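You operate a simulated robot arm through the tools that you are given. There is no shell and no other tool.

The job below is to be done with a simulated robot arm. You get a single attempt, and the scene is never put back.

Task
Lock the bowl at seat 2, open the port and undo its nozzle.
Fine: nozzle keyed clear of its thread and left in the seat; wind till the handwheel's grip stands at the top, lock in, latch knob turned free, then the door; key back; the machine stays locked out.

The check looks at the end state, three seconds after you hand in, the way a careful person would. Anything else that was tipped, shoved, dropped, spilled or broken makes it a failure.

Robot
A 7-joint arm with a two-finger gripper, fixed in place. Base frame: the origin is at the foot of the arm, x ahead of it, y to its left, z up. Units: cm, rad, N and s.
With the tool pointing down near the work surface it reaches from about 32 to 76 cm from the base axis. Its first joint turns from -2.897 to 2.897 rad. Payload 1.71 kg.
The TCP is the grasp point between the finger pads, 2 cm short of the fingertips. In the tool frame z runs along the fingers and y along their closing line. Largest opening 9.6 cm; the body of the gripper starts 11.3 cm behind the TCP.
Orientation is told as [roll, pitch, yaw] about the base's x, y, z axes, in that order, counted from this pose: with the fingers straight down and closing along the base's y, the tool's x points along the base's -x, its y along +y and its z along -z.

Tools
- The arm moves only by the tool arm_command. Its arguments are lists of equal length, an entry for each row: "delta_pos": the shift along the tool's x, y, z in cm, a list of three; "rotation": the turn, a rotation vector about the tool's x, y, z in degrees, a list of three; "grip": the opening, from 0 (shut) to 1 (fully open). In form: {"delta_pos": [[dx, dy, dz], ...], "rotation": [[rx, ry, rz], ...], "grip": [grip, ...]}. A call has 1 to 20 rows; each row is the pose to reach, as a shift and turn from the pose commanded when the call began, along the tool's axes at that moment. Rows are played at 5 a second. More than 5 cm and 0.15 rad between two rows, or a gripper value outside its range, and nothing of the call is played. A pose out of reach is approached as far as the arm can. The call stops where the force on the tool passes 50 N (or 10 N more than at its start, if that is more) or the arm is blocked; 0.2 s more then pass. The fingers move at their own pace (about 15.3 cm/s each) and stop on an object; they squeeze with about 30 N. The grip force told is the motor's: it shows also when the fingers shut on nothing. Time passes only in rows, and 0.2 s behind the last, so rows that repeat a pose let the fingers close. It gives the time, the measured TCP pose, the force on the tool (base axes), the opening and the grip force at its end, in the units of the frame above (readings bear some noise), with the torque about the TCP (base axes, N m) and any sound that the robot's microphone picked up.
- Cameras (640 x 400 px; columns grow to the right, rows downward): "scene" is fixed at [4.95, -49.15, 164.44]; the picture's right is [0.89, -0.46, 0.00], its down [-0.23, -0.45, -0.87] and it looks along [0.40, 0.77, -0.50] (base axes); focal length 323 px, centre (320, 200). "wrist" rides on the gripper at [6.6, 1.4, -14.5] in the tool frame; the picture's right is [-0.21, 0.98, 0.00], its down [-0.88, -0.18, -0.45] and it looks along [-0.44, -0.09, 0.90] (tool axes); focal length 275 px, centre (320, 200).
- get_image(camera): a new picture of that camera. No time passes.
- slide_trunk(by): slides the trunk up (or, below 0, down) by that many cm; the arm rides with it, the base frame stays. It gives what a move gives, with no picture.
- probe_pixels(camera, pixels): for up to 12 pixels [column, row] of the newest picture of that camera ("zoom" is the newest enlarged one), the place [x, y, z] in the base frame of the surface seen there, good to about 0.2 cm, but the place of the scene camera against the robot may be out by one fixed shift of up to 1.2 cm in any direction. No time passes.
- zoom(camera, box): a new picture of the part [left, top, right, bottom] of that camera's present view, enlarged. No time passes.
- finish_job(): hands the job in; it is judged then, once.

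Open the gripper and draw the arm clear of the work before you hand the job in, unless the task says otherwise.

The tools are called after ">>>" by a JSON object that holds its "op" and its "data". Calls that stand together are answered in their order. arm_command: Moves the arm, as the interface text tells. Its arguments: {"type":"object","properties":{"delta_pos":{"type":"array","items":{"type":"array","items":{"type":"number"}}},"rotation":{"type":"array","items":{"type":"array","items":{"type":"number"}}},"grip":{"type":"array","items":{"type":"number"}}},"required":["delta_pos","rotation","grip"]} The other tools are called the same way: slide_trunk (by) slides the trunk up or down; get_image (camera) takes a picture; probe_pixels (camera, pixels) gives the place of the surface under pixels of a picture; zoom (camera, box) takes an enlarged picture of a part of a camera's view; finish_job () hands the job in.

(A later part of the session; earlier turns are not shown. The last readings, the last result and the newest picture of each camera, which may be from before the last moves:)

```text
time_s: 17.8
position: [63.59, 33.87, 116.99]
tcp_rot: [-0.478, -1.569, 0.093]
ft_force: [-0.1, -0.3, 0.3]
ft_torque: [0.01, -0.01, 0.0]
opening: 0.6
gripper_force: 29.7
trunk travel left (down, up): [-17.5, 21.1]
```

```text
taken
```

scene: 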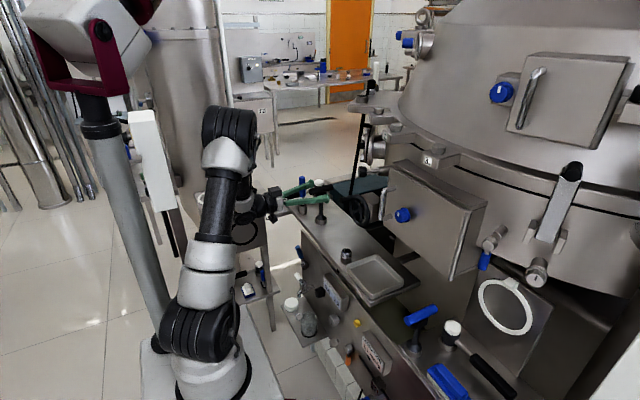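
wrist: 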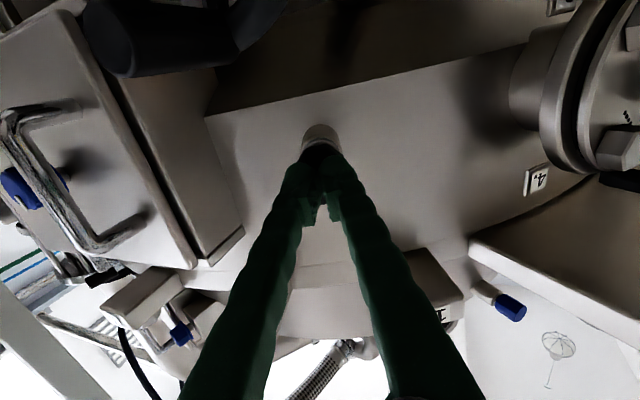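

The tips are now 2 cm beyond the knob's original face with little force, so the plunger is moving in. I push on until it bottoms.

>>> {"op": "arm_command", "data": {"delta_pos": [[0, 0, 0.4], [0, 0, 0.8], [0, 0, 1.2], [0, 0, 1.6], [0, 0, 2.0]], "rotation": [[0, 0, 0], [0, 0, 0], [0, 0, 0], [0, 0, 0], [0, 0, 0]], "grip": [0, 0, 0, 0, 0]}}

>>> {"op": "get_image", "data": {"camera": "wrist"}}

>>> {"op": "zoom", "data": {"camera": "scene", "box": [330, 130, 430, 200]}}

```text
time_s: 18.9
position: [64.44, 33.5, 117.0]
tcp_rot: [-1.919, -1.572, 1.544]
ft_force: [-21.9, 10.0, -12.1]
ft_torque: [0.19, 0.45, -0.02]
opening: 0.6
gripper_force: 29.3
trunk travel left (down, up): [-17.5, 21.1]
```

```text
taken
```

wrist: 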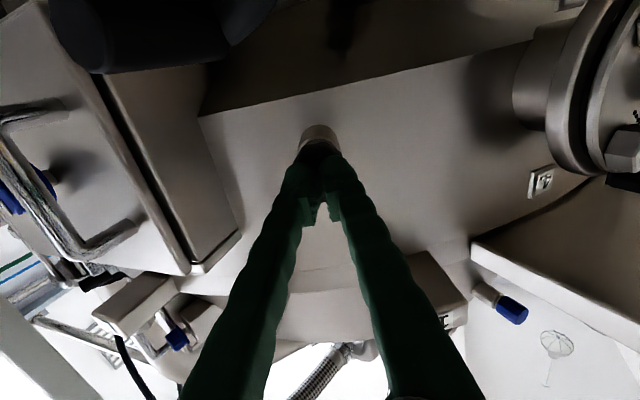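

```text
5.71 times, centred on (380, 165) of scene
```

zoom: 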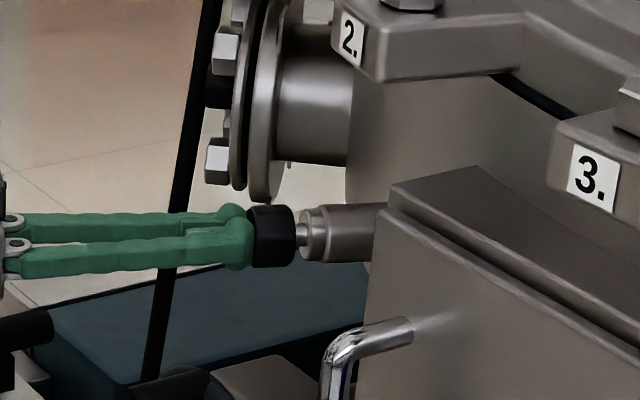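

The plunger stopped with ~24 N after about 3 cm of travel; only ~0.4 cm of shaft shows. I back away and look whether it stays in.

>>> {"op": "arm_command", "data": {"delta_pos": [[0, 0, -2], [0, 0, -5], [0, 0, -8], [0, 0, -11], [0, 0, -11]], "rotation": [[0, 0, 0], [0, 0, 0], [0, 0, 0], [0, 0, 0], [0, 0, 0]], "grip": [0, 0, 0, 0, 0]}}

>>> {"op": "get_image", "data": {"camera": "wrist"}}

>>> {"op": "zoom", "data": {"camera": "scene", "box": [330, 130, 430, 230]}}

>>> {"op": "probe_pixels", "data": {"camera": "zoom", "pixels": [[270, 165], [320, 165], [240, 165]]}}

```text
time_s: 20.1
position: [55.14, 37.42, 116.94]
tcp_rot: [-0.354, -1.569, -0.031]
ft_force: [0.4, -0.2, 0.3]
ft_torque: [0.0, -0.01, -0.03]
opening: 0.0
gripper_force: 29.8
trunk travel left (down, up): [-17.5, 21.1]
```

```text
taken
```

wrist: 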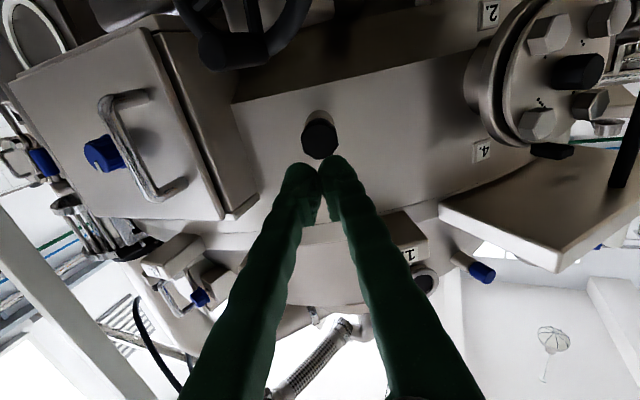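

```text
4.00 times, centred on (380, 180) of scene
```

zoom: 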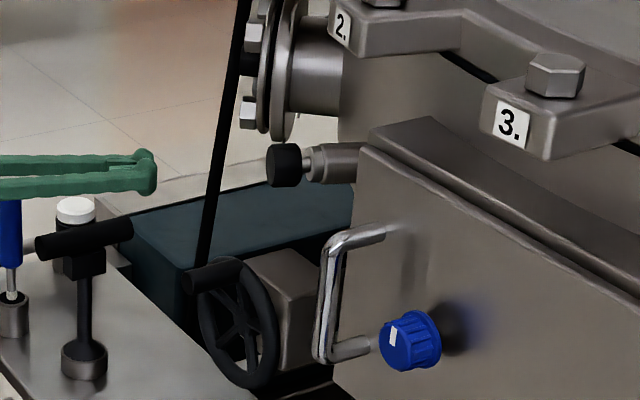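

```text
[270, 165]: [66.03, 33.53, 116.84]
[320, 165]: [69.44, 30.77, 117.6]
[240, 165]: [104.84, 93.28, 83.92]
```

The plunger stays in. Now the latch knob: blue knob at about (59.8,8.7,115.6). I back out to x≈49 and go to y≈8.7 with the tool squared up again.

>>> {"op": "arm_command", "data": {"delta_pos": [[0.16, -3.6, 0.0], [0.32, -7.2, 0.0], [0.5, -10.8, 0.5], [0.65, -14.4, 1.5], [0.8, -18.0, 2.4], [0.95, -21.7, 3.3], [1.1, -25.3, 4.2], [1.3, -28.9, 5.1], [1.3, -28.9, 5.1]], "rotation": [[0, 0, 0], [-3, 0, 0], [-6, 0, 0], [-10, 0, 0], [-13, 0, 0], [-16, 0, 0], [-19, 0, 0], [-22, 0, 0], [-22, 0, 0]], "grip": [0.5, 0.5, 0.5, 0.5, 0.5, 0.5, 0.5, 0.5, 0.5]}}

>>> {"op": "get_image", "data": {"camera": "wrist"}}

>>> {"op": "get_image", "data": {"camera": "scene"}}

```text
time_s: 22.1
position: [54.06, 10.73, 117.21]
tcp_rot: [1.071, -1.568, -1.07]
ft_force: [-0.1, -0.6, 0.4]
ft_torque: [-0.01, -0.03, 0.02]
opening: 4.82
gripper_force: 0.0
out of reach, approached as far as the arm can: row 7, 8, 9
trunk travel left (down, up): [-17.5, 21.1]
```

```text
taken
```

wrist: 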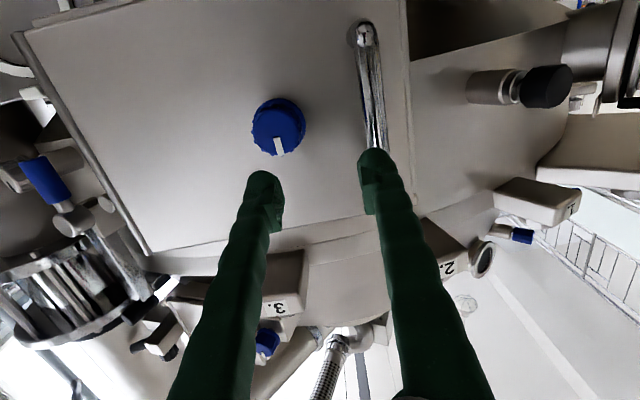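

```text
taken
```

scene: 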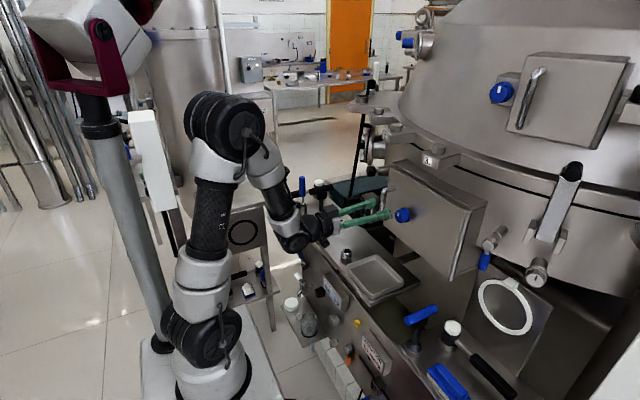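

The arm couldn't fold that close (stopped at x≈54), which is fine. I zoom on the blue knob at (278,127) and probe it.

>>> {"op": "zoom", "data": {"camera": "wrist", "box": [220, 70, 340, 180]}}

>>> {"op": "probe_pixels", "data": {"camera": "wrist", "pixels": [[278, 127], [258, 130], [298, 130], [278, 110], [279, 145], [277, 103], [300, 120], [255, 150], [366, 35], [375, 120]]}}

```text
3.64 times, centred on (280, 125) of wrist
```

zoom: 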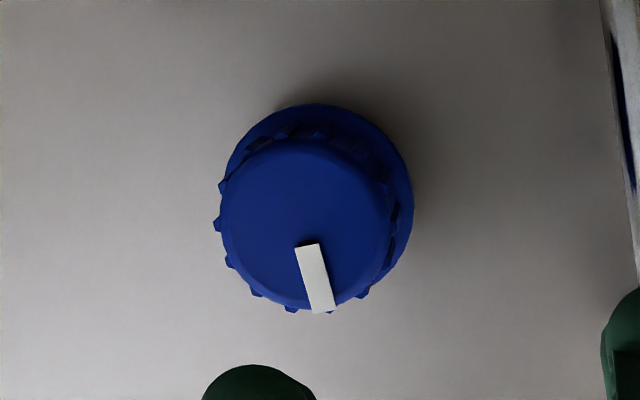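

```text
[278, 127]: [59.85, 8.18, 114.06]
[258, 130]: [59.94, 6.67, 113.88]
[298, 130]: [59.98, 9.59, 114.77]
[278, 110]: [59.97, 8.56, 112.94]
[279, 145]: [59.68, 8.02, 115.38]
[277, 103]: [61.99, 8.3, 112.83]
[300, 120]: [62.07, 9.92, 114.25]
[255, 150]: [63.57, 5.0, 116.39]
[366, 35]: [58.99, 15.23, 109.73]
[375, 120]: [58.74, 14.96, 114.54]
```

Knob axis at (y,z)≈(8.0,114.3), face at x≈59.85, mark pointing straight up (12 o'clock). I first align laterally, checking how the command frame behaves after the out-of-reach row.

>>> {"op": "arm_command", "data": {"delta_pos": [[1.0, -0.9, 0], [2.0, -1.8, 0], [2.9, -2.7, 0], [2.9, -2.7, 0]], "rotation": [[0, 0, 0], [0, 0, 0], [0, 0, 0], [0, 0, 0]], "grip": [0.55, 0.55, 0.55, 0.55]}}

>>> {"op": "get_image", "data": {"camera": "wrist"}}

```text
time_s: 23.1
position: [55.44, 8.18, 114.68]
tcp_rot: [2.381, -1.569, -2.38]
ft_force: [-0.9, 0.7, 0.6]
ft_torque: [0.02, 0.01, -0.02]
opening: 5.27
gripper_force: 0.1
out of reach, approached as far as the arm can: row 1, 2, 3, 4
trunk travel left (down, up): [-17.5, 21.1]
```

```text
taken
```

wrist: 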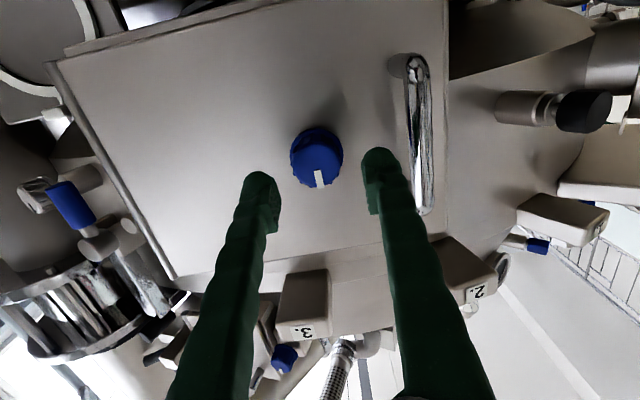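

The knob at (317,158) is centred between the fingers. I advance 4 cm and re-check the position.

>>> {"op": "arm_command", "data": {"delta_pos": [[0, 0, 1.5], [0, 0, 3.0], [0, 0, 4.2], [0, 0, 4.2]], "rotation": [[0, 0, 0], [0, 0, 0], [0, 0, 0], [0, 0, 0]], "grip": [0.55, 0.55, 0.55, 0.55]}}

>>> {"op": "get_image", "data": {"camera": "wrist"}}

```text
time_s: 24.1
position: [59.65, 8.2, 114.48]
tcp_rot: [-0.078, -1.566, 0.08]
ft_force: [0.0, -0.6, 0.4]
ft_torque: [0.0, 0.03, 0.02]
opening: 5.27
gripper_force: 0.0
trunk travel left (down, up): [-17.5, 21.1]
```

```text
taken
```

wrist: 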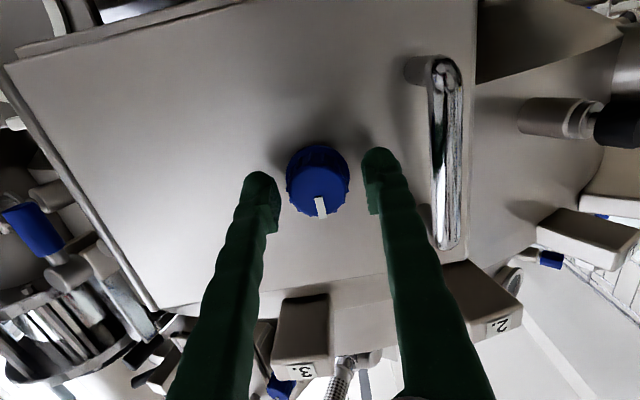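

Knob lies between the fingers (TCP x=59.65). Small lateral fix, then close on it.

>>> {"op": "arm_command", "data": {"delta_pos": [[0.15, -0.15, 0.2], [0.15, -0.15, 0.2], [0.15, -0.15, 0.2], [0.15, -0.15, 0.2]], "rotation": [[0, 0, 0], [0, 0, 0], [0, 0, 0], [0, 0, 0]], "grip": [0.55, 0.25, 0.25, 0.25]}}

>>> {"op": "get_image", "data": {"camera": "wrist"}}

```text
time_s: 25.1
position: [59.88, 8.05, 114.29]
tcp_rot: [-0.018, -1.569, 0.016]
ft_force: [0.6, -3.4, -2.1]
ft_torque: [0.03, 0.06, -0.09]
opening: 3.78
gripper_force: 34.7
trunk travel left (down, up): [-17.5, 21.1]
```

```text
taken
```

wrist: 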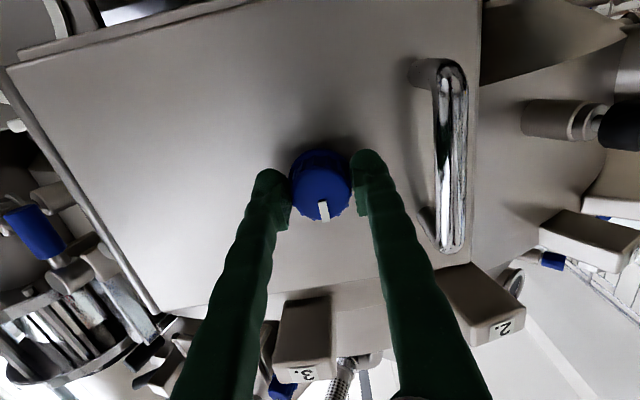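

Knob held (opening 3.78). I try a small turn about the tool axis (+12°) and watch the torque to learn the free direction.

>>> {"op": "arm_command", "data": {"delta_pos": [[0, 0, 0], [0, 0, 0], [0, 0, 0], [0, 0, 0]], "rotation": [[0, 0, 4], [0, 0, 8], [0, 0, 12], [0, 0, 12]], "grip": [0.25, 0.25, 0.25, 0.25]}}

>>> {"op": "zoom", "data": {"camera": "wrist", "box": [240, 100, 400, 260]}}

>>> {"op": "zoom", "data": {"camera": "scene", "box": [370, 180, 450, 240]}}

```text
time_s: 26.1
position: [59.75, 8.08, 114.32]
tcp_rot: [1.563, -1.359, -1.563]
ft_force: [5.1, -1.7, 3.4]
ft_torque: [0.0, -0.03, 0.13]
opening: 3.77
gripper_force: 34.7
trunk travel left (down, up): [-17.5, 21.1]
```

```text
2.50 times, centred on (320, 180) of wrist
```

zoom: 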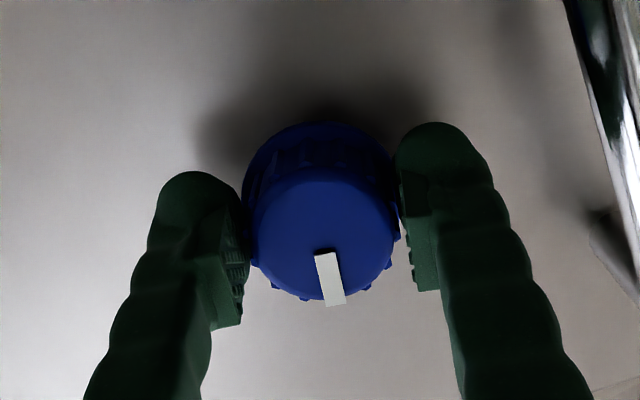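

```text
6.67 times, centred on (410, 210) of scene
```

zoom: 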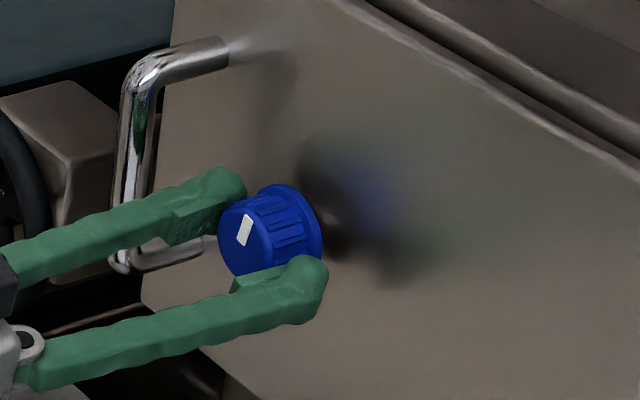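

The knob followed the gripper with practically no torque, so + (clockwise seen from the robot) is free. Continue turning by 48° more.

>>> {"op": "arm_command", "data": {"delta_pos": [[0, 0, 0], [0, 0, 0], [0, 0, 0], [0, 0, 0], [0, 0, 0], [0, 0, 0], [0, 0, 0]], "rotation": [[0, 0, 8], [0, 0, 16], [0, 0, 24], [0, 0, 32], [0, 0, 40], [0, 0, 48], [0, 0, 48]], "grip": [0.25, 0.25, 0.25, 0.25, 0.25, 0.25, 0.25]}}

>>> {"op": "zoom", "data": {"camera": "scene", "box": [370, 180, 450, 240]}}

>>> {"op": "zoom", "data": {"camera": "wrist", "box": [240, 100, 400, 260]}}

```text
time_s: 27.8
position: [59.7, 8.2, 114.48]
tcp_rot: [1.538, -0.527, -1.561]
ft_force: [-1.7, -14.4, -41.3]
ft_torque: [0.09, 0.03, -0.48]
opening: 3.78
gripper_force: 35.4
out of reach, approached as far as the arm can: row 5, 6, 7
trunk travel left (down, up): [-17.5, 21.1]
```

```text
6.67 times, centred on (410, 210) of scene
```

zoom: 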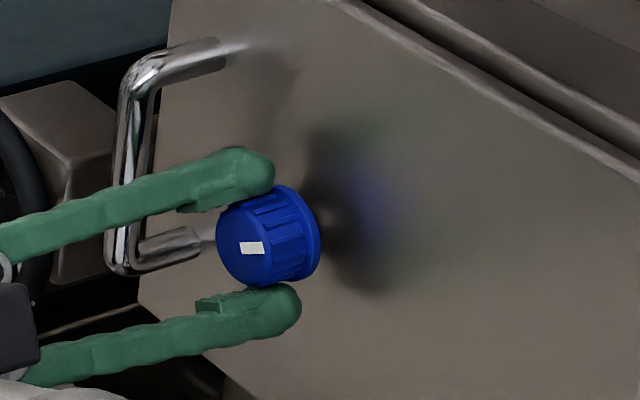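

```text
2.50 times, centred on (320, 180) of wrist
```

zoom: 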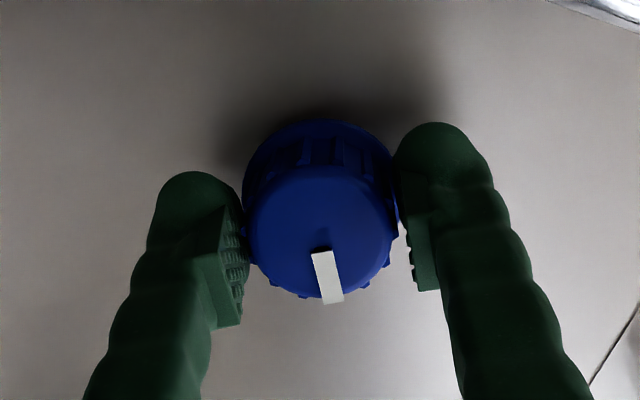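

The knob has turned to ~60° but the arm is at a limit there (41 N side load). I release, then rotate the open gripper back to re-grip.

>>> {"op": "arm_command", "data": {"delta_pos": [[0, 0, 0], [0, 0, 0], [0, 0, 0], [0, 0, -1], [0, 0, -2]], "rotation": [[0, 0, 0], [0, 0, 0], [0, 0, 0], [0, 0, -4], [0, 0, -8]], "grip": [0.55, 0.55, 0.55, 0.55, 0.55]}}

>>> {"op": "get_image", "data": {"camera": "wrist"}}

```text
time_s: 28.9
position: [57.52, 8.34, 115.21]
tcp_rot: [1.564, -0.664, -1.568]
ft_force: [4.7, -5.6, -6.9]
ft_torque: [0.0, -0.02, -0.01]
opening: 5.89
gripper_force: 4.2
trunk travel left (down, up): [-17.5, 21.1]
```

```text
taken
```

wrist: 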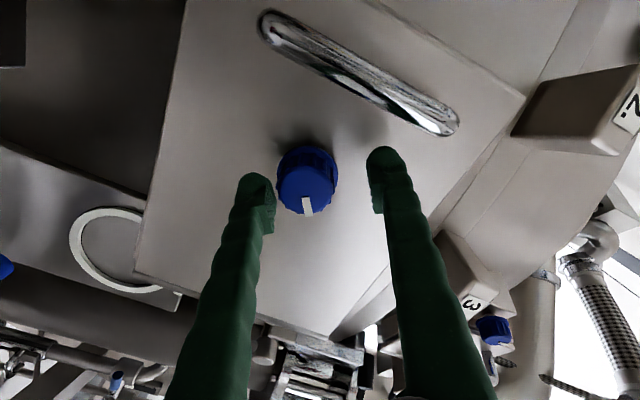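

Still a light contact (opening 5.9 vs 5.3 commanded); I back off further and then rotate back, with the tips clear of the knob face.

>>> {"op": "arm_command", "data": {"delta_pos": [[0, 0, -1], [0, 0, -2], [0, 0, -2], [0, 0, -2], [0, 0, -2], [0, 0, -2], [0, 0, -2], [0, 0, -2], [0, 0, -2], [0, 0, -2], [0, 0, -2]], "rotation": [[0, 0, 0], [0, 0, 0], [0, 0, -8], [0, 0, -16], [0, 0, -24], [0, 0, -32], [0, 0, -40], [0, 0, -48], [0, 0, -56], [0, 0, -64], [0, 0, -72]], "grip": [0.55, 0.55, 0.55, 0.55, 0.55, 0.55, 0.55, 0.55, 0.55, 0.55, 0.55]}}

>>> {"op": "get_image", "data": {"camera": "wrist"}}

```text
time_s: 31.4
position: [55.46, 8.44, 115.19]
tcp_rot: [-1.562, -1.219, 1.562]
ft_force: [0.5, 0.0, -0.8]
ft_torque: [0.01, 0.01, -0.04]
opening: 5.26
gripper_force: 0.1
trunk travel left (down, up): [-17.5, 21.1]
```

```text
taken
```

wrist: 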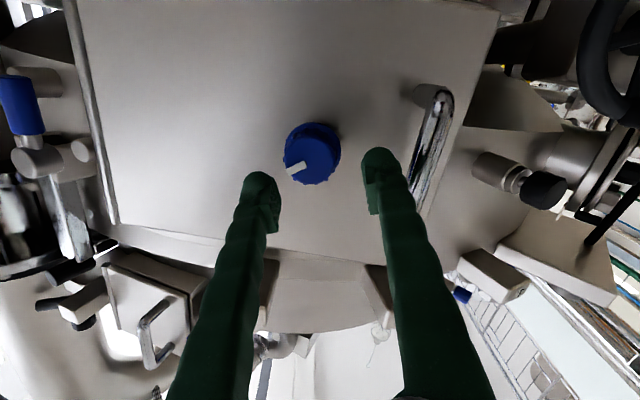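

Tool is now at -20° roll, knob mark at about 60° clockwise. I align to (8.0,114.3), advance over the knob, and grip.

>>> {"op": "arm_command", "data": {"delta_pos": [[0.5, -0.05, 0.5], [0.99, -0.11, 1.5], [0.99, -0.11, 3.0], [0.99, -0.11, 4.4], [0.99, -0.11, 4.4], [0.99, -0.11, 4.4], [0.99, -0.11, 4.4]], "rotation": [[0, 0, 0], [0, 0, 0], [0, 0, 0], [0, 0, 0], [0, 0, 0], [0, 0, 0], [0, 0, 0]], "grip": [0.55, 0.55, 0.55, 0.55, 0.25, 0.25, 0.25]}}

>>> {"op": "get_image", "data": {"camera": "wrist"}}

```text
time_s: 33.0
position: [60.01, 7.72, 114.44]
tcp_rot: [-1.571, -1.221, 1.566]
ft_force: [9.9, -13.4, 14.1]
ft_torque: [0.02, 0.33, 0.79]
opening: 3.89
gripper_force: 34.6
trunk travel left (down, up): [-17.5, 21.1]
```

```text
taken
```

wrist: 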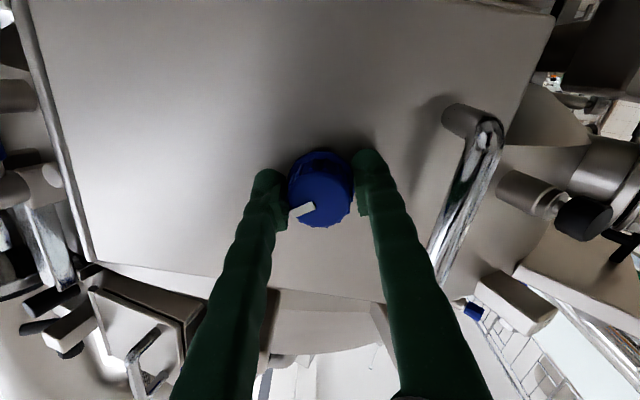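

Slight side load (~17 N along the closing line); I shift 0.25 cm with it and turn on by 30°.

>>> {"op": "arm_command", "data": {"delta_pos": [[-0.1, -0.25, 0], [-0.1, -0.25, 0], [-0.1, -0.25, 0], [-0.1, -0.25, 0], [-0.1, -0.25, 0], [-0.1, -0.25, 0]], "rotation": [[0, 0, 0], [0, 0, 8], [0, 0, 16], [0, 0, 24], [0, 0, 30], [0, 0, 30]], "grip": [0.25, 0.25, 0.25, 0.25, 0.25, 0.25]}}

>>> {"op": "get_image", "data": {"camera": "wrist"}}

>>> {"op": "zoom", "data": {"camera": "scene", "box": [370, 180, 450, 240]}}

```text
time_s: 34.4
position: [59.98, 7.77, 114.53]
tcp_rot: [1.54, -1.397, -1.54]
ft_force: [2.0, -3.0, -6.8]
ft_torque: [0.04, -0.17, 0.68]
opening: 3.92
gripper_force: 35.3
trunk travel left (down, up): [-17.5, 21.1]
```

```text
taken
```

wrist: 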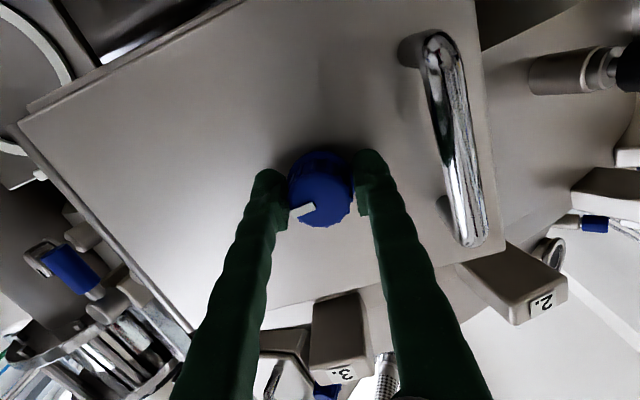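

```text
6.67 times, centred on (410, 210) of scene
```

zoom: 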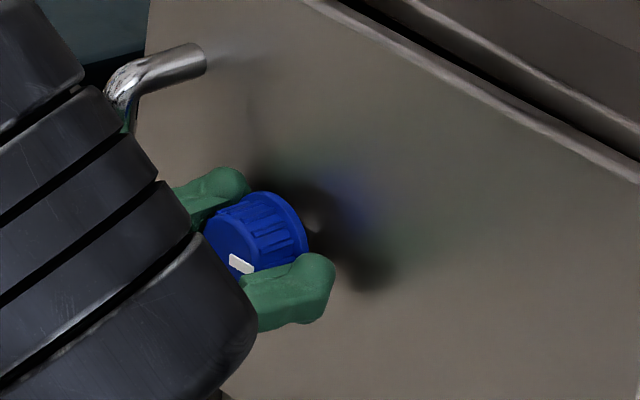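

Knob at ~90° with hardly any torque. I keep turning to look for its stop (another 24°).

>>> {"op": "arm_command", "data": {"delta_pos": [[0, 0, 0], [0, 0, 0], [0, 0, 0], [0, 0, 0]], "rotation": [[0, 0, 8], [0, 0, 16], [0, 0, 24], [0, 0, 24]], "grip": [0.25, 0.25, 0.25, 0.25]}}

>>> {"op": "get_image", "data": {"camera": "wrist"}}

```text
time_s: 35.4
position: [59.88, 7.86, 114.54]
tcp_rot: [1.564, -0.975, -1.567]
ft_force: [5.2, -1.4, -1.8]
ft_torque: [-0.63, -0.32, 0.88]
opening: 3.82
gripper_force: 35.5
trunk travel left (down, up): [-17.5, 21.1]
```

```text
taken
```

wrist: 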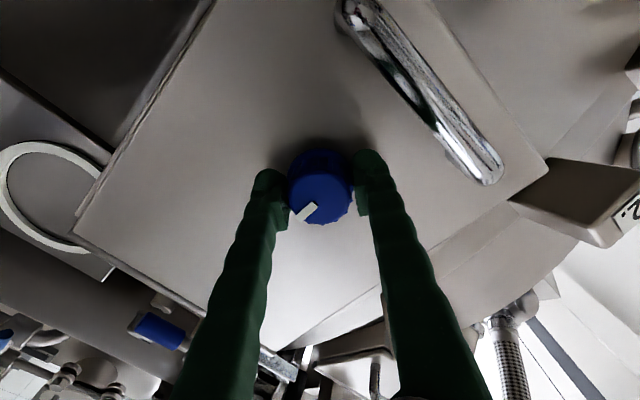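

Torque -0.63 N·m: the knob has met its stop at about 95–100°, so the latch is free. I release, back off and look at the knob and handle.

>>> {"op": "arm_command", "data": {"delta_pos": [[0, 0, 0], [0, 0, 0], [0, 0, -1.5], [0, 0, -3], [0, 0, -4], [0, 0, -4], [0, 0, -4], [0, 0, -4], [0, 0, -4], [0, 0, -4]], "rotation": [[0, 0, -4], [0, 0, -4], [0, 0, -4], [0, 0, -4], [0, 0, -8], [0, 0, -14], [0, 0, -20], [0, 0, -27], [0, 0, -34], [0, 0, -34]], "grip": [0.55, 0.55, 0.55, 0.55, 0.55, 0.55, 0.55, 0.55, 0.55, 0.55]}}

>>> {"op": "get_image", "data": {"camera": "wrist"}}

>>> {"op": "get_image", "data": {"camera": "scene"}}

```text
time_s: 37.5
position: [55.81, 7.92, 114.58]
tcp_rot: [-0.726, -1.569, 0.727]
ft_force: [0.1, -0.3, 0.0]
ft_torque: [-0.01, 0.01, -0.01]
opening: 5.27
gripper_force: 0.1
trunk travel left (down, up): [-17.5, 21.1]
```

```text
taken
```

wrist: 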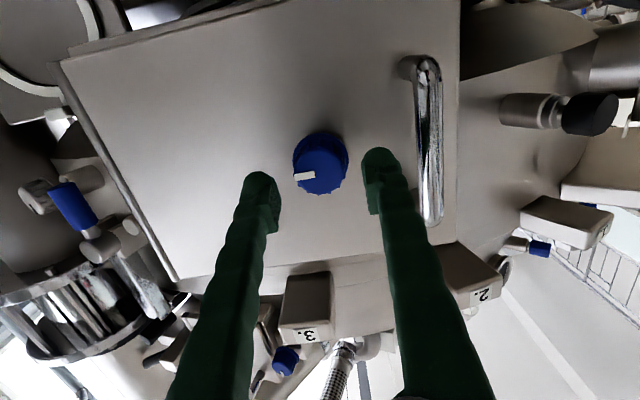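

```text
taken
```

scene: 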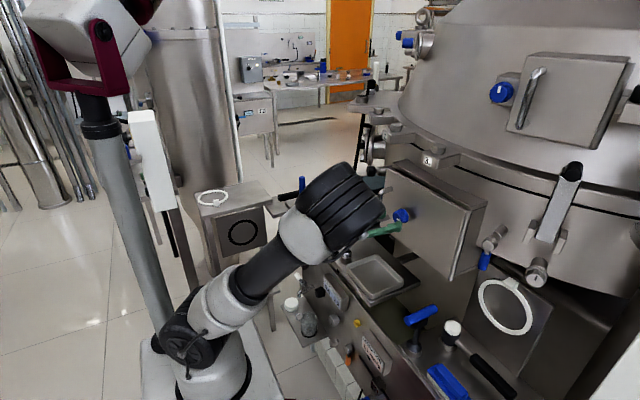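

The knob mark now points sideways (90° clockwise). I probe the handle bar and door geometry.

>>> {"op": "probe_pixels", "data": {"camera": "wrist", "pixels": [[430, 90], [430, 130], [432, 180], [435, 210], [405, 65], [425, 65], [455, 230], [60, 65], [175, 275], [455, 30], [300, 250], [110, 50]]}}

>>> {"op": "zoom", "data": {"camera": "wrist", "box": [340, 30, 500, 260]}}

>>> {"op": "probe_pixels", "data": {"camera": "scene", "pixels": [[487, 205], [470, 245], [455, 278], [450, 260], [410, 240], [390, 215], [478, 230], [482, 200], [440, 180], [395, 163], [420, 316], [449, 330]]}}

```text
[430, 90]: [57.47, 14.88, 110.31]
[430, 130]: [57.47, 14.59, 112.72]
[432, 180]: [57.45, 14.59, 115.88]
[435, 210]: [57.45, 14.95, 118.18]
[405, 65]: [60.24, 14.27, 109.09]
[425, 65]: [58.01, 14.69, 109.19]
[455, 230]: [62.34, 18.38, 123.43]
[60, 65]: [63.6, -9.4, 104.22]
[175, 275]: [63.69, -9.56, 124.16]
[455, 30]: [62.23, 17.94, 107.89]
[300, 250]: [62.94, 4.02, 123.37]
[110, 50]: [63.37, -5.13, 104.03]
```

```text
1.74 times, centred on (420, 145) of wrist
```

zoom: 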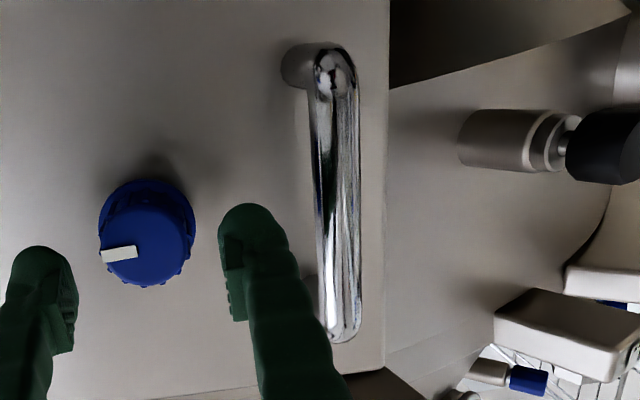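

```text
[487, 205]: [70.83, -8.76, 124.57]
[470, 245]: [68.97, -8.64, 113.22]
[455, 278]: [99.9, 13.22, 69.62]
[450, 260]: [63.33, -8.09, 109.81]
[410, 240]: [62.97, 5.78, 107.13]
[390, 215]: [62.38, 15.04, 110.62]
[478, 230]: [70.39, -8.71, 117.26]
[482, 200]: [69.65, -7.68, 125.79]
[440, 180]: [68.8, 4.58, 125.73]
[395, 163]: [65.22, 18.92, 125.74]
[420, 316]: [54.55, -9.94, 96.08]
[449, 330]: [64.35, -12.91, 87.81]
```

The door already stands ~2.8° ajar (x=62.3 at the free edge vs 63.6 at the hinge), bar now at about (58.2,14.7), z 109–119. I move in front of the bar and tilt the tool 40° downward so the arm has room to pull back.

>>> {"op": "arm_command", "data": {"delta_pos": [[0, 1.36, -0.4], [0, 2.72, -0.8], [0, 4.1, -1.2], [0, 5.5, -1.5], [0, 6.8, -1.8], [0, 6.8, -1.8]], "rotation": [[0, 8, 0], [0, 16, 0], [0, 24, 0], [0, 32, 0], [0, 40, 0], [0, 40, 0]], "grip": [0.5, 0.5, 0.5, 0.5, 0.5, 0.5]}}

>>> {"op": "get_image", "data": {"camera": "wrist"}}

>>> {"op": "get_image", "data": {"camera": "scene"}}

```text
time_s: 39.0
position: [54.35, 14.87, 114.48]
tcp_rot: [-0.004, -0.868, 0.004]
ft_force: [0.4, -0.7, 0.4]
ft_torque: [0.03, -0.02, 0.01]
opening: 4.8
gripper_force: 0.0
trunk travel left (down, up): [-17.5, 21.1]
```

```text
taken
```

wrist: 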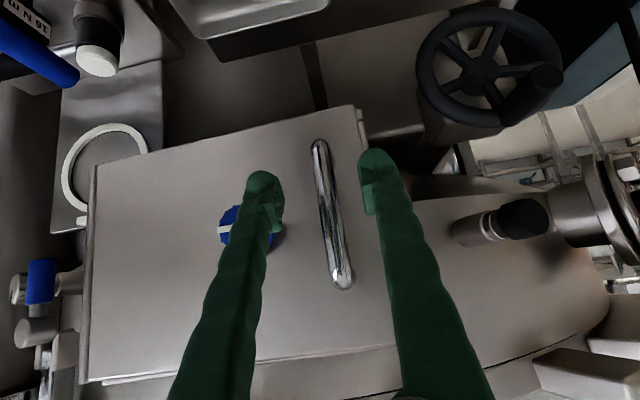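

```text
taken
```

scene: 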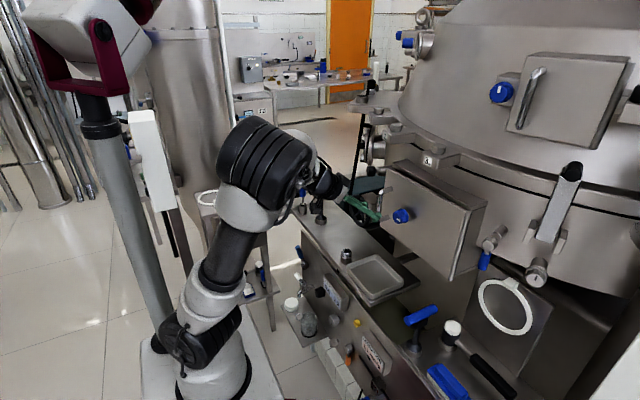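

The bar lies between the fingers at (330,215). I probe it, then I'll advance straight along +x to straddle it.

>>> {"op": "probe_pixels", "data": {"camera": "wrist", "pixels": [[322, 165], [328, 200], [335, 240], [340, 275], [316, 200], [341, 200]]}}

>>> {"op": "zoom", "data": {"camera": "wrist", "box": [0, 0, 160, 110]}}

```text
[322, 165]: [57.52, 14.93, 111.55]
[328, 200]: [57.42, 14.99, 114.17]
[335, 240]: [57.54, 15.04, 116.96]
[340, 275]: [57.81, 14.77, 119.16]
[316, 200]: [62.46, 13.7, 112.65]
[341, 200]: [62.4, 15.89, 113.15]
```

```text
3.64 times, centred on (80, 55) of wrist
```

zoom: 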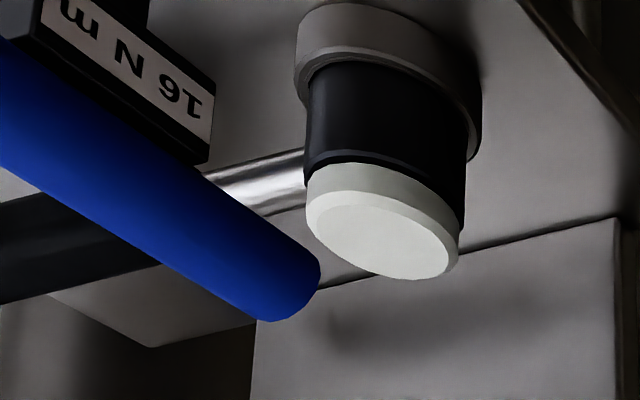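

The blue T-key carries a plate "16 N m" (a torque key). Now I advance to x≈58.1 and close on the bar.

>>> {"op": "arm_command", "data": {"delta_pos": [[-0.8, 0.05, 0.95], [-1.6, 0.1, 1.9], [-2.45, 0.1, 2.9], [-2.45, 0.1, 2.9], [-2.45, 0.1, 2.9], [-2.45, 0.1, 2.9]], "rotation": [[0, 0, 0], [0, 0, 0], [0, 0, 0], [0, 0, 0], [0, 0, 0], [0, 0, 0]], "grip": [0.5, 0.5, 0.5, 0.05, 0.05, 0.05]}}

>>> {"op": "get_image", "data": {"camera": "wrist"}}

```text
time_s: 40.4
position: [57.9, 15.0, 114.25]
tcp_rot: [-0.004, -0.869, 0.004]
ft_force: [-0.1, 7.1, -3.0]
ft_torque: [0.12, 0.06, 0.04]
opening: 1.42
gripper_force: 34.8
trunk travel left (down, up): [-17.5, 21.1]
```

```text
taken
```

wrist: 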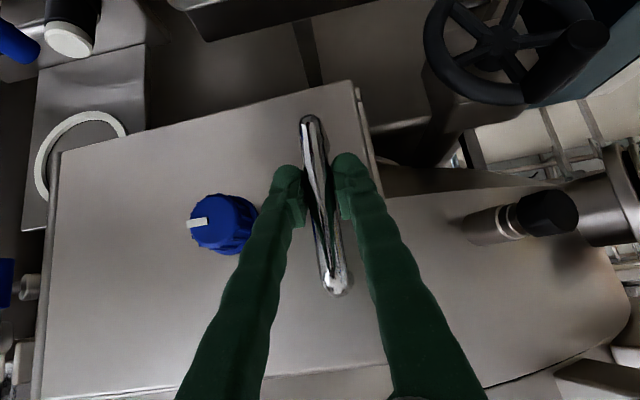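

Bar is held (1.42 cm). I pull along the hinge arc (hinge near (63.9,-9.6), radius ≈25.3), yawing with the door, first 16°.

>>> {"op": "arm_command", "data": {"delta_pos": [[0.49, -0.22, -0.58], [1.04, -0.47, -1.23], [1.58, -0.75, -1.87], [2.11, -1.06, -2.5], [2.64, -1.4, -3.12], [3.16, -1.76, -3.73], [3.67, -2.16, -4.33], [4.17, -2.58, -4.93], [4.17, -2.58, -4.93]], "rotation": [[-1.53, 0, -1.29], [-3.05, 0, -2.58], [-4.58, 0, -3.88], [-6.1, 0, -5.17], [-7.63, 0, -6.46], [-9.16, 0, -7.75], [-10.7, 0, -9.04], [-12.2, 0, -10.3], [-12.2, 0, -10.3]], "grip": [0.05, 0.05, 0.05, 0.05, 0.05, 0.05, 0.05, 0.05, 0.05]}}

>>> {"op": "get_image", "data": {"camera": "wrist"}}

>>> {"op": "get_image", "data": {"camera": "scene"}}

```text
time_s: 41.9
position: [52.27, 12.61, 114.11]
tcp_rot: [0.126, -0.859, 0.116]
ft_force: [2.5, -0.6, 12.2]
ft_torque: [-1.07, -0.96, 0.0]
opening: 1.32
gripper_force: 34.3
trunk travel left (down, up): [-17.5, 21.1]
stopped in row 7: the arm was blocked; the commanded pose is now the measured one
```

```text
taken
```

wrist: 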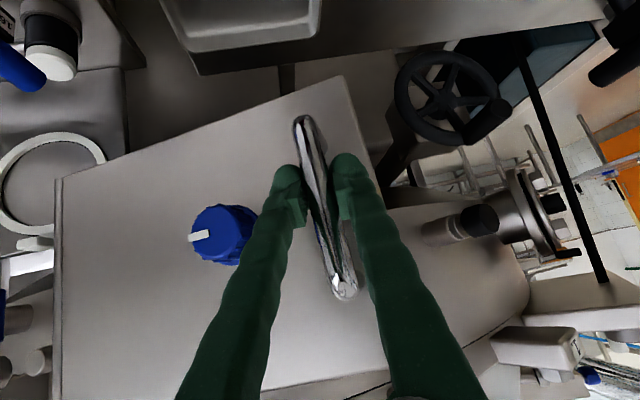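

```text
taken
```

scene: 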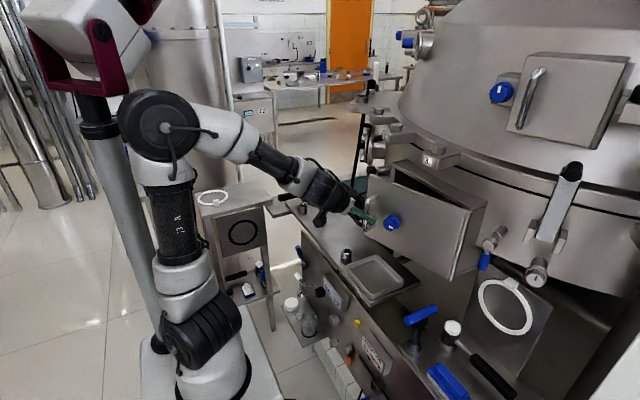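

The arm stopped itself ("blocked") at ~14° further; the door now stands about 17° open. A tool-down grasp on the bar will be better conditioned, so I release and back off along the finger direction.

>>> {"op": "arm_command", "data": {"delta_pos": [[0, 0, 0], [0, 0, 0], [0, 0, -1.5], [0, 0, -3.5], [0, 0, -6], [0, 0, -6]], "rotation": [[0, 0, 0], [0, 0, 0], [0, 0, 0], [0, 0, 0], [0, 0, 0], [0, 0, 0]], "grip": [0.5, 0.5, 0.5, 0.5, 0.5, 0.5]}}

>>> {"op": "get_image", "data": {"camera": "wrist"}}

>>> {"op": "get_image", "data": {"camera": "scene"}}

```text
time_s: 42.2
position: [50.95, 12.18, 113.37]
tcp_rot: [0.282, -0.826, -0.005]
ft_force: [0.3, -0.7, 0.5]
ft_torque: [0.09, -0.03, 0.04]
opening: 4.82
gripper_force: 0.1
trunk travel left (down, up): [-17.5, 21.1]
stopped in row 1: the arm was blocked; the commanded pose is now the measured one
```

```text
taken
```

wrist: 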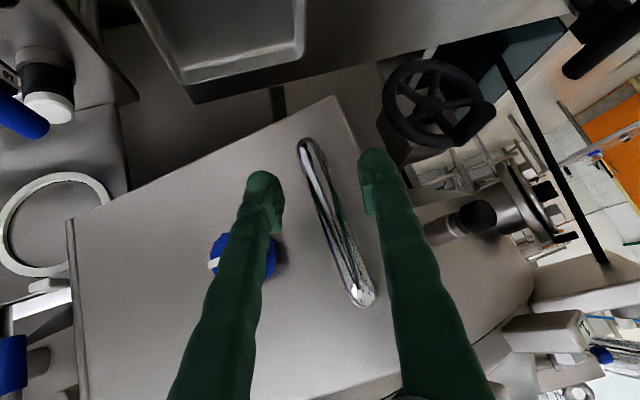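

```text
taken
```

scene: 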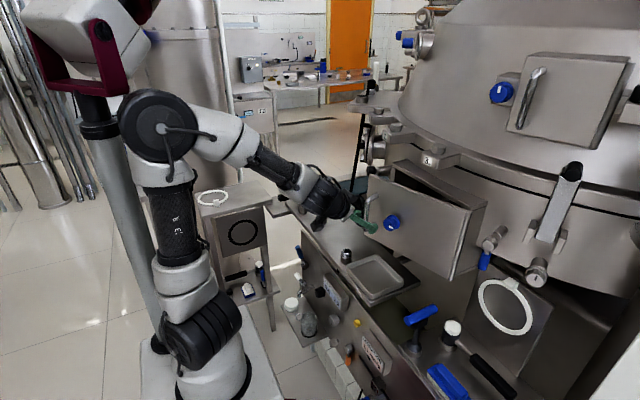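

The gripper has released; position settled at (50.95,12.18,113.4). I retry the retreat in small steps.

>>> {"op": "arm_command", "data": {"delta_pos": [[0, 0, -1], [0, 0, -2], [0, 0, -3.5], [0, 0, -5], [0, 0, -5]], "rotation": [[0, 0, 0], [0, 0, 0], [0, 0, 0], [0, 0, 0], [0, 0, 0]], "grip": [0.5, 0.5, 0.5, 0.5, 0.5]}}

>>> {"op": "get_image", "data": {"camera": "wrist"}}

```text
time_s: 43.2
position: [46.61, 10.12, 111.6]
tcp_rot: [0.458, -0.67, -0.124]
ft_force: [-0.4, 0.0, 0.1]
ft_torque: [0.01, 0.01, 0.01]
opening: 4.8
gripper_force: 0.2
trunk travel left (down, up): [-17.5, 21.1]
stopped in row 4: the arm was blocked; the commanded pose is now the measured one
```

```text
taken
```

wrist: 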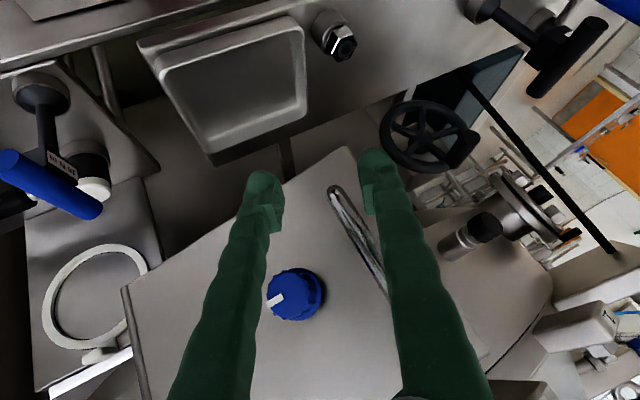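

The orientation drifted (roll 0.46, pitch -0.67), so some joint seems blocked. I look at the scene before moving on.

>>> {"op": "get_image", "data": {"camera": "scene"}}

>>> {"op": "zoom", "data": {"camera": "scene", "box": [90, 60, 410, 260]}}

```text
taken
```

scene: 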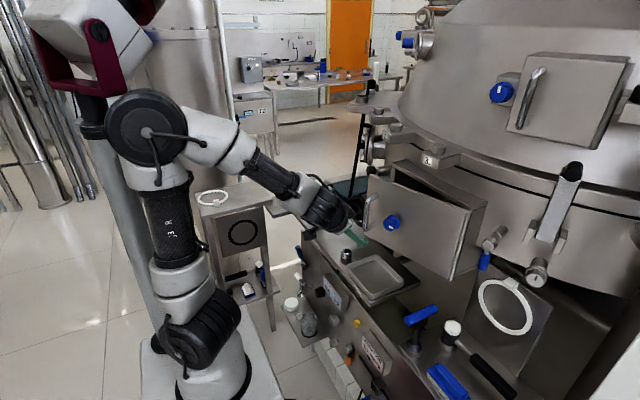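

```text
2.00 times, centred on (250, 160) of scene
```

zoom: 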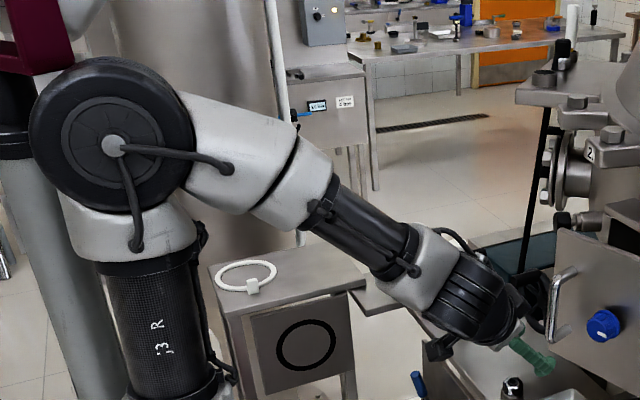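

The forearm is folded far back and a link seems to bear on the column. I lift the tool up and rotate it toward straight-down, away from the door, in small rows.

>>> {"op": "arm_command", "data": {"delta_pos": [[-1.2, 0.7, -1.9], [-2.4, 1.4, -3.8], [-3.6, 2.1, -5.7], [-4.8, 2.8, -7.6], [-6.0, 3.5, -9.5], [-7.2, 4.25, -11.4], [-7.2, 4.25, -11.4]], "rotation": [[3.7, 6.6, 0], [7.4, 13.2, 0], [11.1, 19.8, 0], [14.7, 26.3, 0], [18.4, 32.9, 0], [22.1, 39.5, 0], [22.1, 39.5, 0]], "grip": [0.5, 0.5, 0.5, 0.5, 0.5, 0.5, 0.5]}}

>>> {"op": "get_image", "data": {"camera": "scene"}}

```text
time_s: 44.2
position: [44.69, 6.9, 122.13]
tcp_rot: [0.341, -0.245, -0.041]
ft_force: [-0.1, 0.2, 0.3]
ft_torque: [0.08, -0.08, 0.02]
opening: 4.8
gripper_force: 0.1
trunk travel left (down, up): [-17.5, 21.1]
stopped in row 5: the arm was blocked; the commanded pose is now the measured one
```

```text
taken
```

scene: 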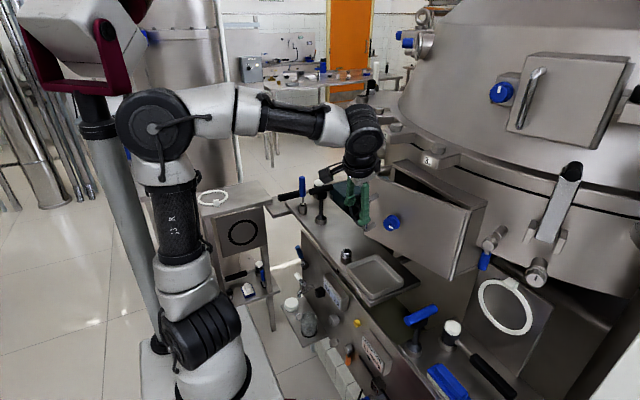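

Nearly tool-down now. I probe the elbow (155,125) and the column (100,130) to see whether they touch.

>>> {"op": "probe_pixels", "data": {"camera": "scene", "pixels": [[155, 125], [120, 125], [95, 130], [108, 180], [95, 100], [90, 80], [165, 210], [200, 350], [230, 110], [360, 150], [125, 160], [60, 40]]}}

```text
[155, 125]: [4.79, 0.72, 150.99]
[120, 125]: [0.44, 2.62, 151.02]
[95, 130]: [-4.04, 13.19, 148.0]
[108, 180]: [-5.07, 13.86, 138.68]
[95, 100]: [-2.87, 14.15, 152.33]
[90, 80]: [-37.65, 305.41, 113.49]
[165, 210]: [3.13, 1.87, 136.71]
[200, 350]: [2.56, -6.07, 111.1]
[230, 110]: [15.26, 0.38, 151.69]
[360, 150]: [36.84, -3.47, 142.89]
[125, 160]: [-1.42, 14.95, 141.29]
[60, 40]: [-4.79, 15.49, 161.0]
```

The elbow (≈(5,6,151)) touches the column at (-4,14). Straight tool-down poses keep the elbow forward of it, so I finish rotating to vertical while rising to z≈130.

>>> {"op": "arm_command", "data": {"delta_pos": [[-0.8, 1.1, -1.6], [-1.6, 2.2, -3.1], [-2.3, 3.4, -4.7], [-3.1, 4.5, -6.2], [-3.1, 4.5, -6.2]], "rotation": [[4.8, 3.6, 0], [9.6, 7.2, 0], [14.3, 10.7, 0], [19.1, 14.3, 0], [19.1, 14.3, 0]], "grip": [0.5, 0.5, 0.5, 0.5, 0.5]}}

>>> {"op": "get_image", "data": {"camera": "scene"}}

>>> {"op": "get_image", "data": {"camera": "wrist"}}

```text
time_s: 44.5
position: [43.55, 6.12, 123.05]
tcp_rot: [0.38, -0.211, -0.049]
ft_force: [-0.2, -1.2, 0.7]
ft_torque: [0.14, -0.08, 0.03]
opening: 4.8
gripper_force: 0.0
trunk travel left (down, up): [-17.5, 21.1]
stopped in row 1: the arm was blocked; the commanded pose is now the measured one
```

```text
taken
```

scene: 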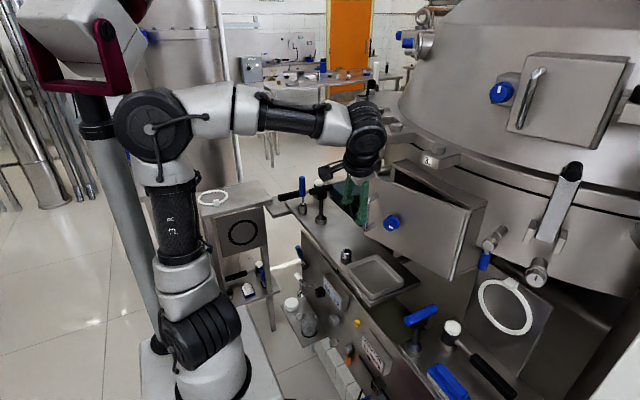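

```text
taken
```

wrist: 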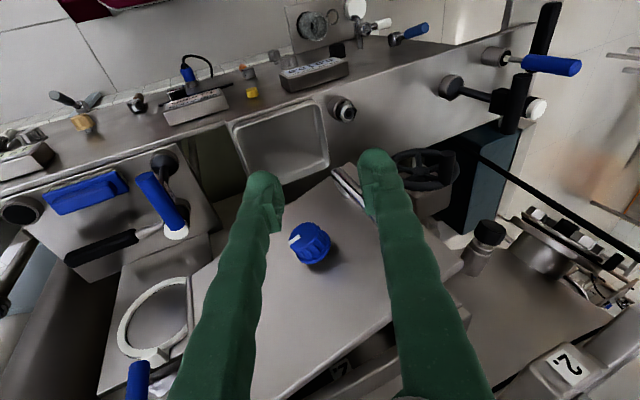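

Still pressing the column. Moving the hand to the right (-y) should swing the elbow away from it; there is free space at x≈45, y≈-4.

>>> {"op": "arm_command", "data": {"delta_pos": [[-0.4, -1.6, -0.53], [-0.8, -3.1, -1.06], [-1.2, -4.7, -1.6], [-1.6, -6.2, -2.1], [-2.0, -7.8, -2.65], [-2.4, -9.4, -3.2], [-2.4, -9.4, -3.2]], "rotation": [[0, 0, 0], [0, 0, 0], [0, 0, 0], [0, 0, 0], [0, 0, 0], [0, 0, 0], [0, 0, 0]], "grip": [0.5, 0.5, 0.5, 0.5, 0.5, 0.5, 0.5]}}

>>> {"op": "get_image", "data": {"camera": "scene"}}

```text
time_s: 46.1
position: [45.19, -2.22, 124.17]
tcp_rot: [0.294, -0.234, -0.022]
ft_force: [1.0, -0.8, 0.5]
ft_torque: [-0.01, 0.02, -0.03]
opening: 4.79
gripper_force: 0.1
trunk travel left (down, up): [-17.5, 21.1]
```

```text
taken
```

scene: 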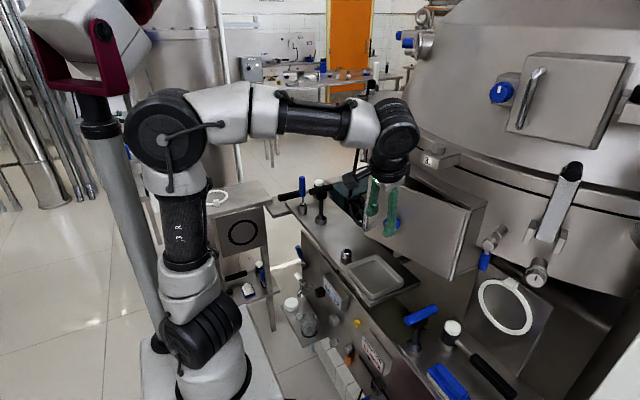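

Free again. Now I rotate fully to tool-down while moving to about (47,4,132).

>>> {"op": "arm_command", "data": {"delta_pos": [[-0.9, 2.0, -1.3], [-1.8, 3.95, -2.6], [-2.75, 5.9, -3.95], [-3.67, 7.9, -5.28], [-3.67, 7.9, -5.28]], "rotation": [[4.1, 3.4, 0], [8.2, 6.8, 0], [12.4, 10.2, 0], [16.5, 13.6, 0], [16.5, 13.6, 0]], "grip": [0.5, 0.5, 0.5, 0.5, 0.5]}}

>>> {"op": "get_image", "data": {"camera": "wrist"}}

>>> {"op": "get_image", "data": {"camera": "scene"}}

```text
time_s: 47.4
position: [47.16, 2.71, 132.21]
tcp_rot: [-0.001, 0.005, -0.009]
ft_force: [-1.3, 11.3, 0.2]
ft_torque: [-1.39, -0.11, 0.01]
opening: 4.8
gripper_force: 0.2
out of reach, approached as far as the arm can: row 1, 2
trunk travel left (down, up): [-17.5, 21.1]
```

```text
taken
```

wrist: 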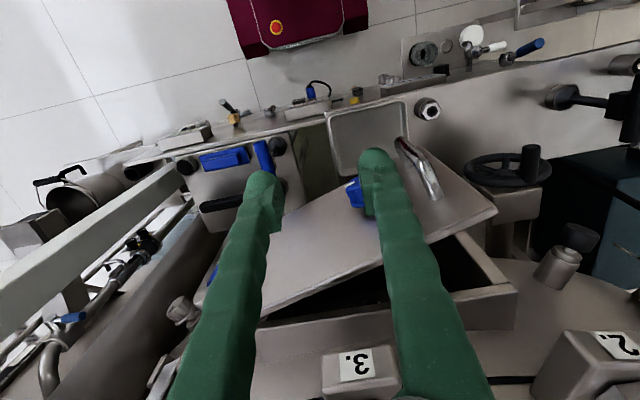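

```text
taken
```

scene: 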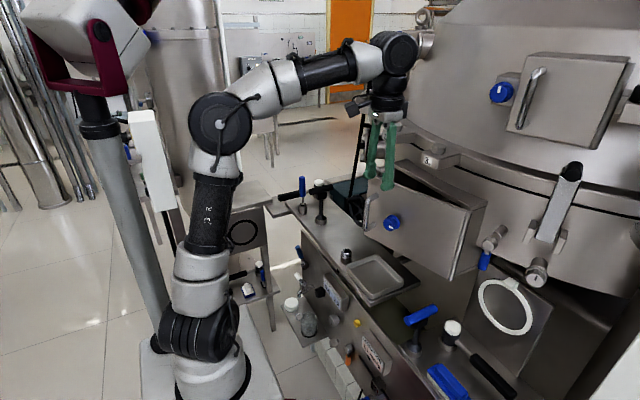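

Tool is vertical. There is an 11 N side force reading, perhaps transient; I hold still and re-read.

>>> {"op": "arm_command", "data": {"delta_pos": [[0, 0, 0], [0, 0, 0]], "rotation": [[0, 0, 0], [0, 0, 0]], "grip": [0.5, 0.5]}}

>>> {"op": "probe_pixels", "data": {"camera": "wrist", "pixels": [[405, 145], [420, 170], [435, 195], [495, 210], [400, 125], [270, 310], [215, 320], [310, 260], [450, 250], [500, 280], [355, 195], [300, 290]]}}

>>> {"op": "zoom", "data": {"camera": "wrist", "box": [240, 90, 540, 320]}}

```text
time_s: 48.0
position: [47.18, 3.33, 132.27]
tcp_rot: [0.003, 0.006, 0.015]
ft_force: [0.1, -0.9, 0.2]
ft_torque: [0.12, 0.04, 0.03]
opening: 4.79
gripper_force: 0.1
trunk travel left (down, up): [-17.5, 21.1]
```

```text
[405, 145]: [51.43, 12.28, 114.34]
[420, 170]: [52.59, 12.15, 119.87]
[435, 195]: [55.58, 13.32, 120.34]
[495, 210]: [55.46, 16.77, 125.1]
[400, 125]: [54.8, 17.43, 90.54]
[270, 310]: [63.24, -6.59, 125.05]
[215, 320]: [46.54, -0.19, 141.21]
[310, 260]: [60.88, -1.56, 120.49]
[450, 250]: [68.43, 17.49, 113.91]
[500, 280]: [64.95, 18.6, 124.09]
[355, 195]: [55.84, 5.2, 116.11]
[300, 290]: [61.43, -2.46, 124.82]
```

```text
1.74 times, centred on (390, 205) of wrist
```

zoom: 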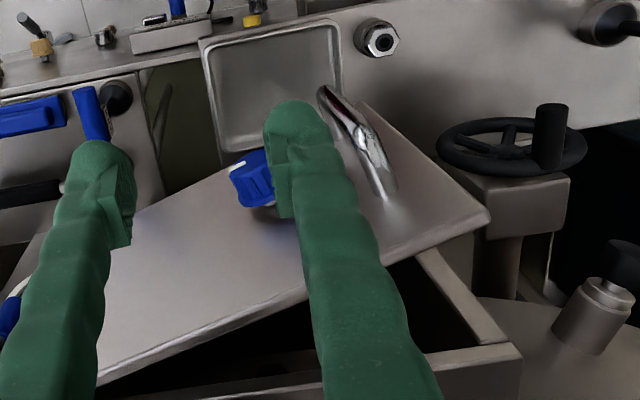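

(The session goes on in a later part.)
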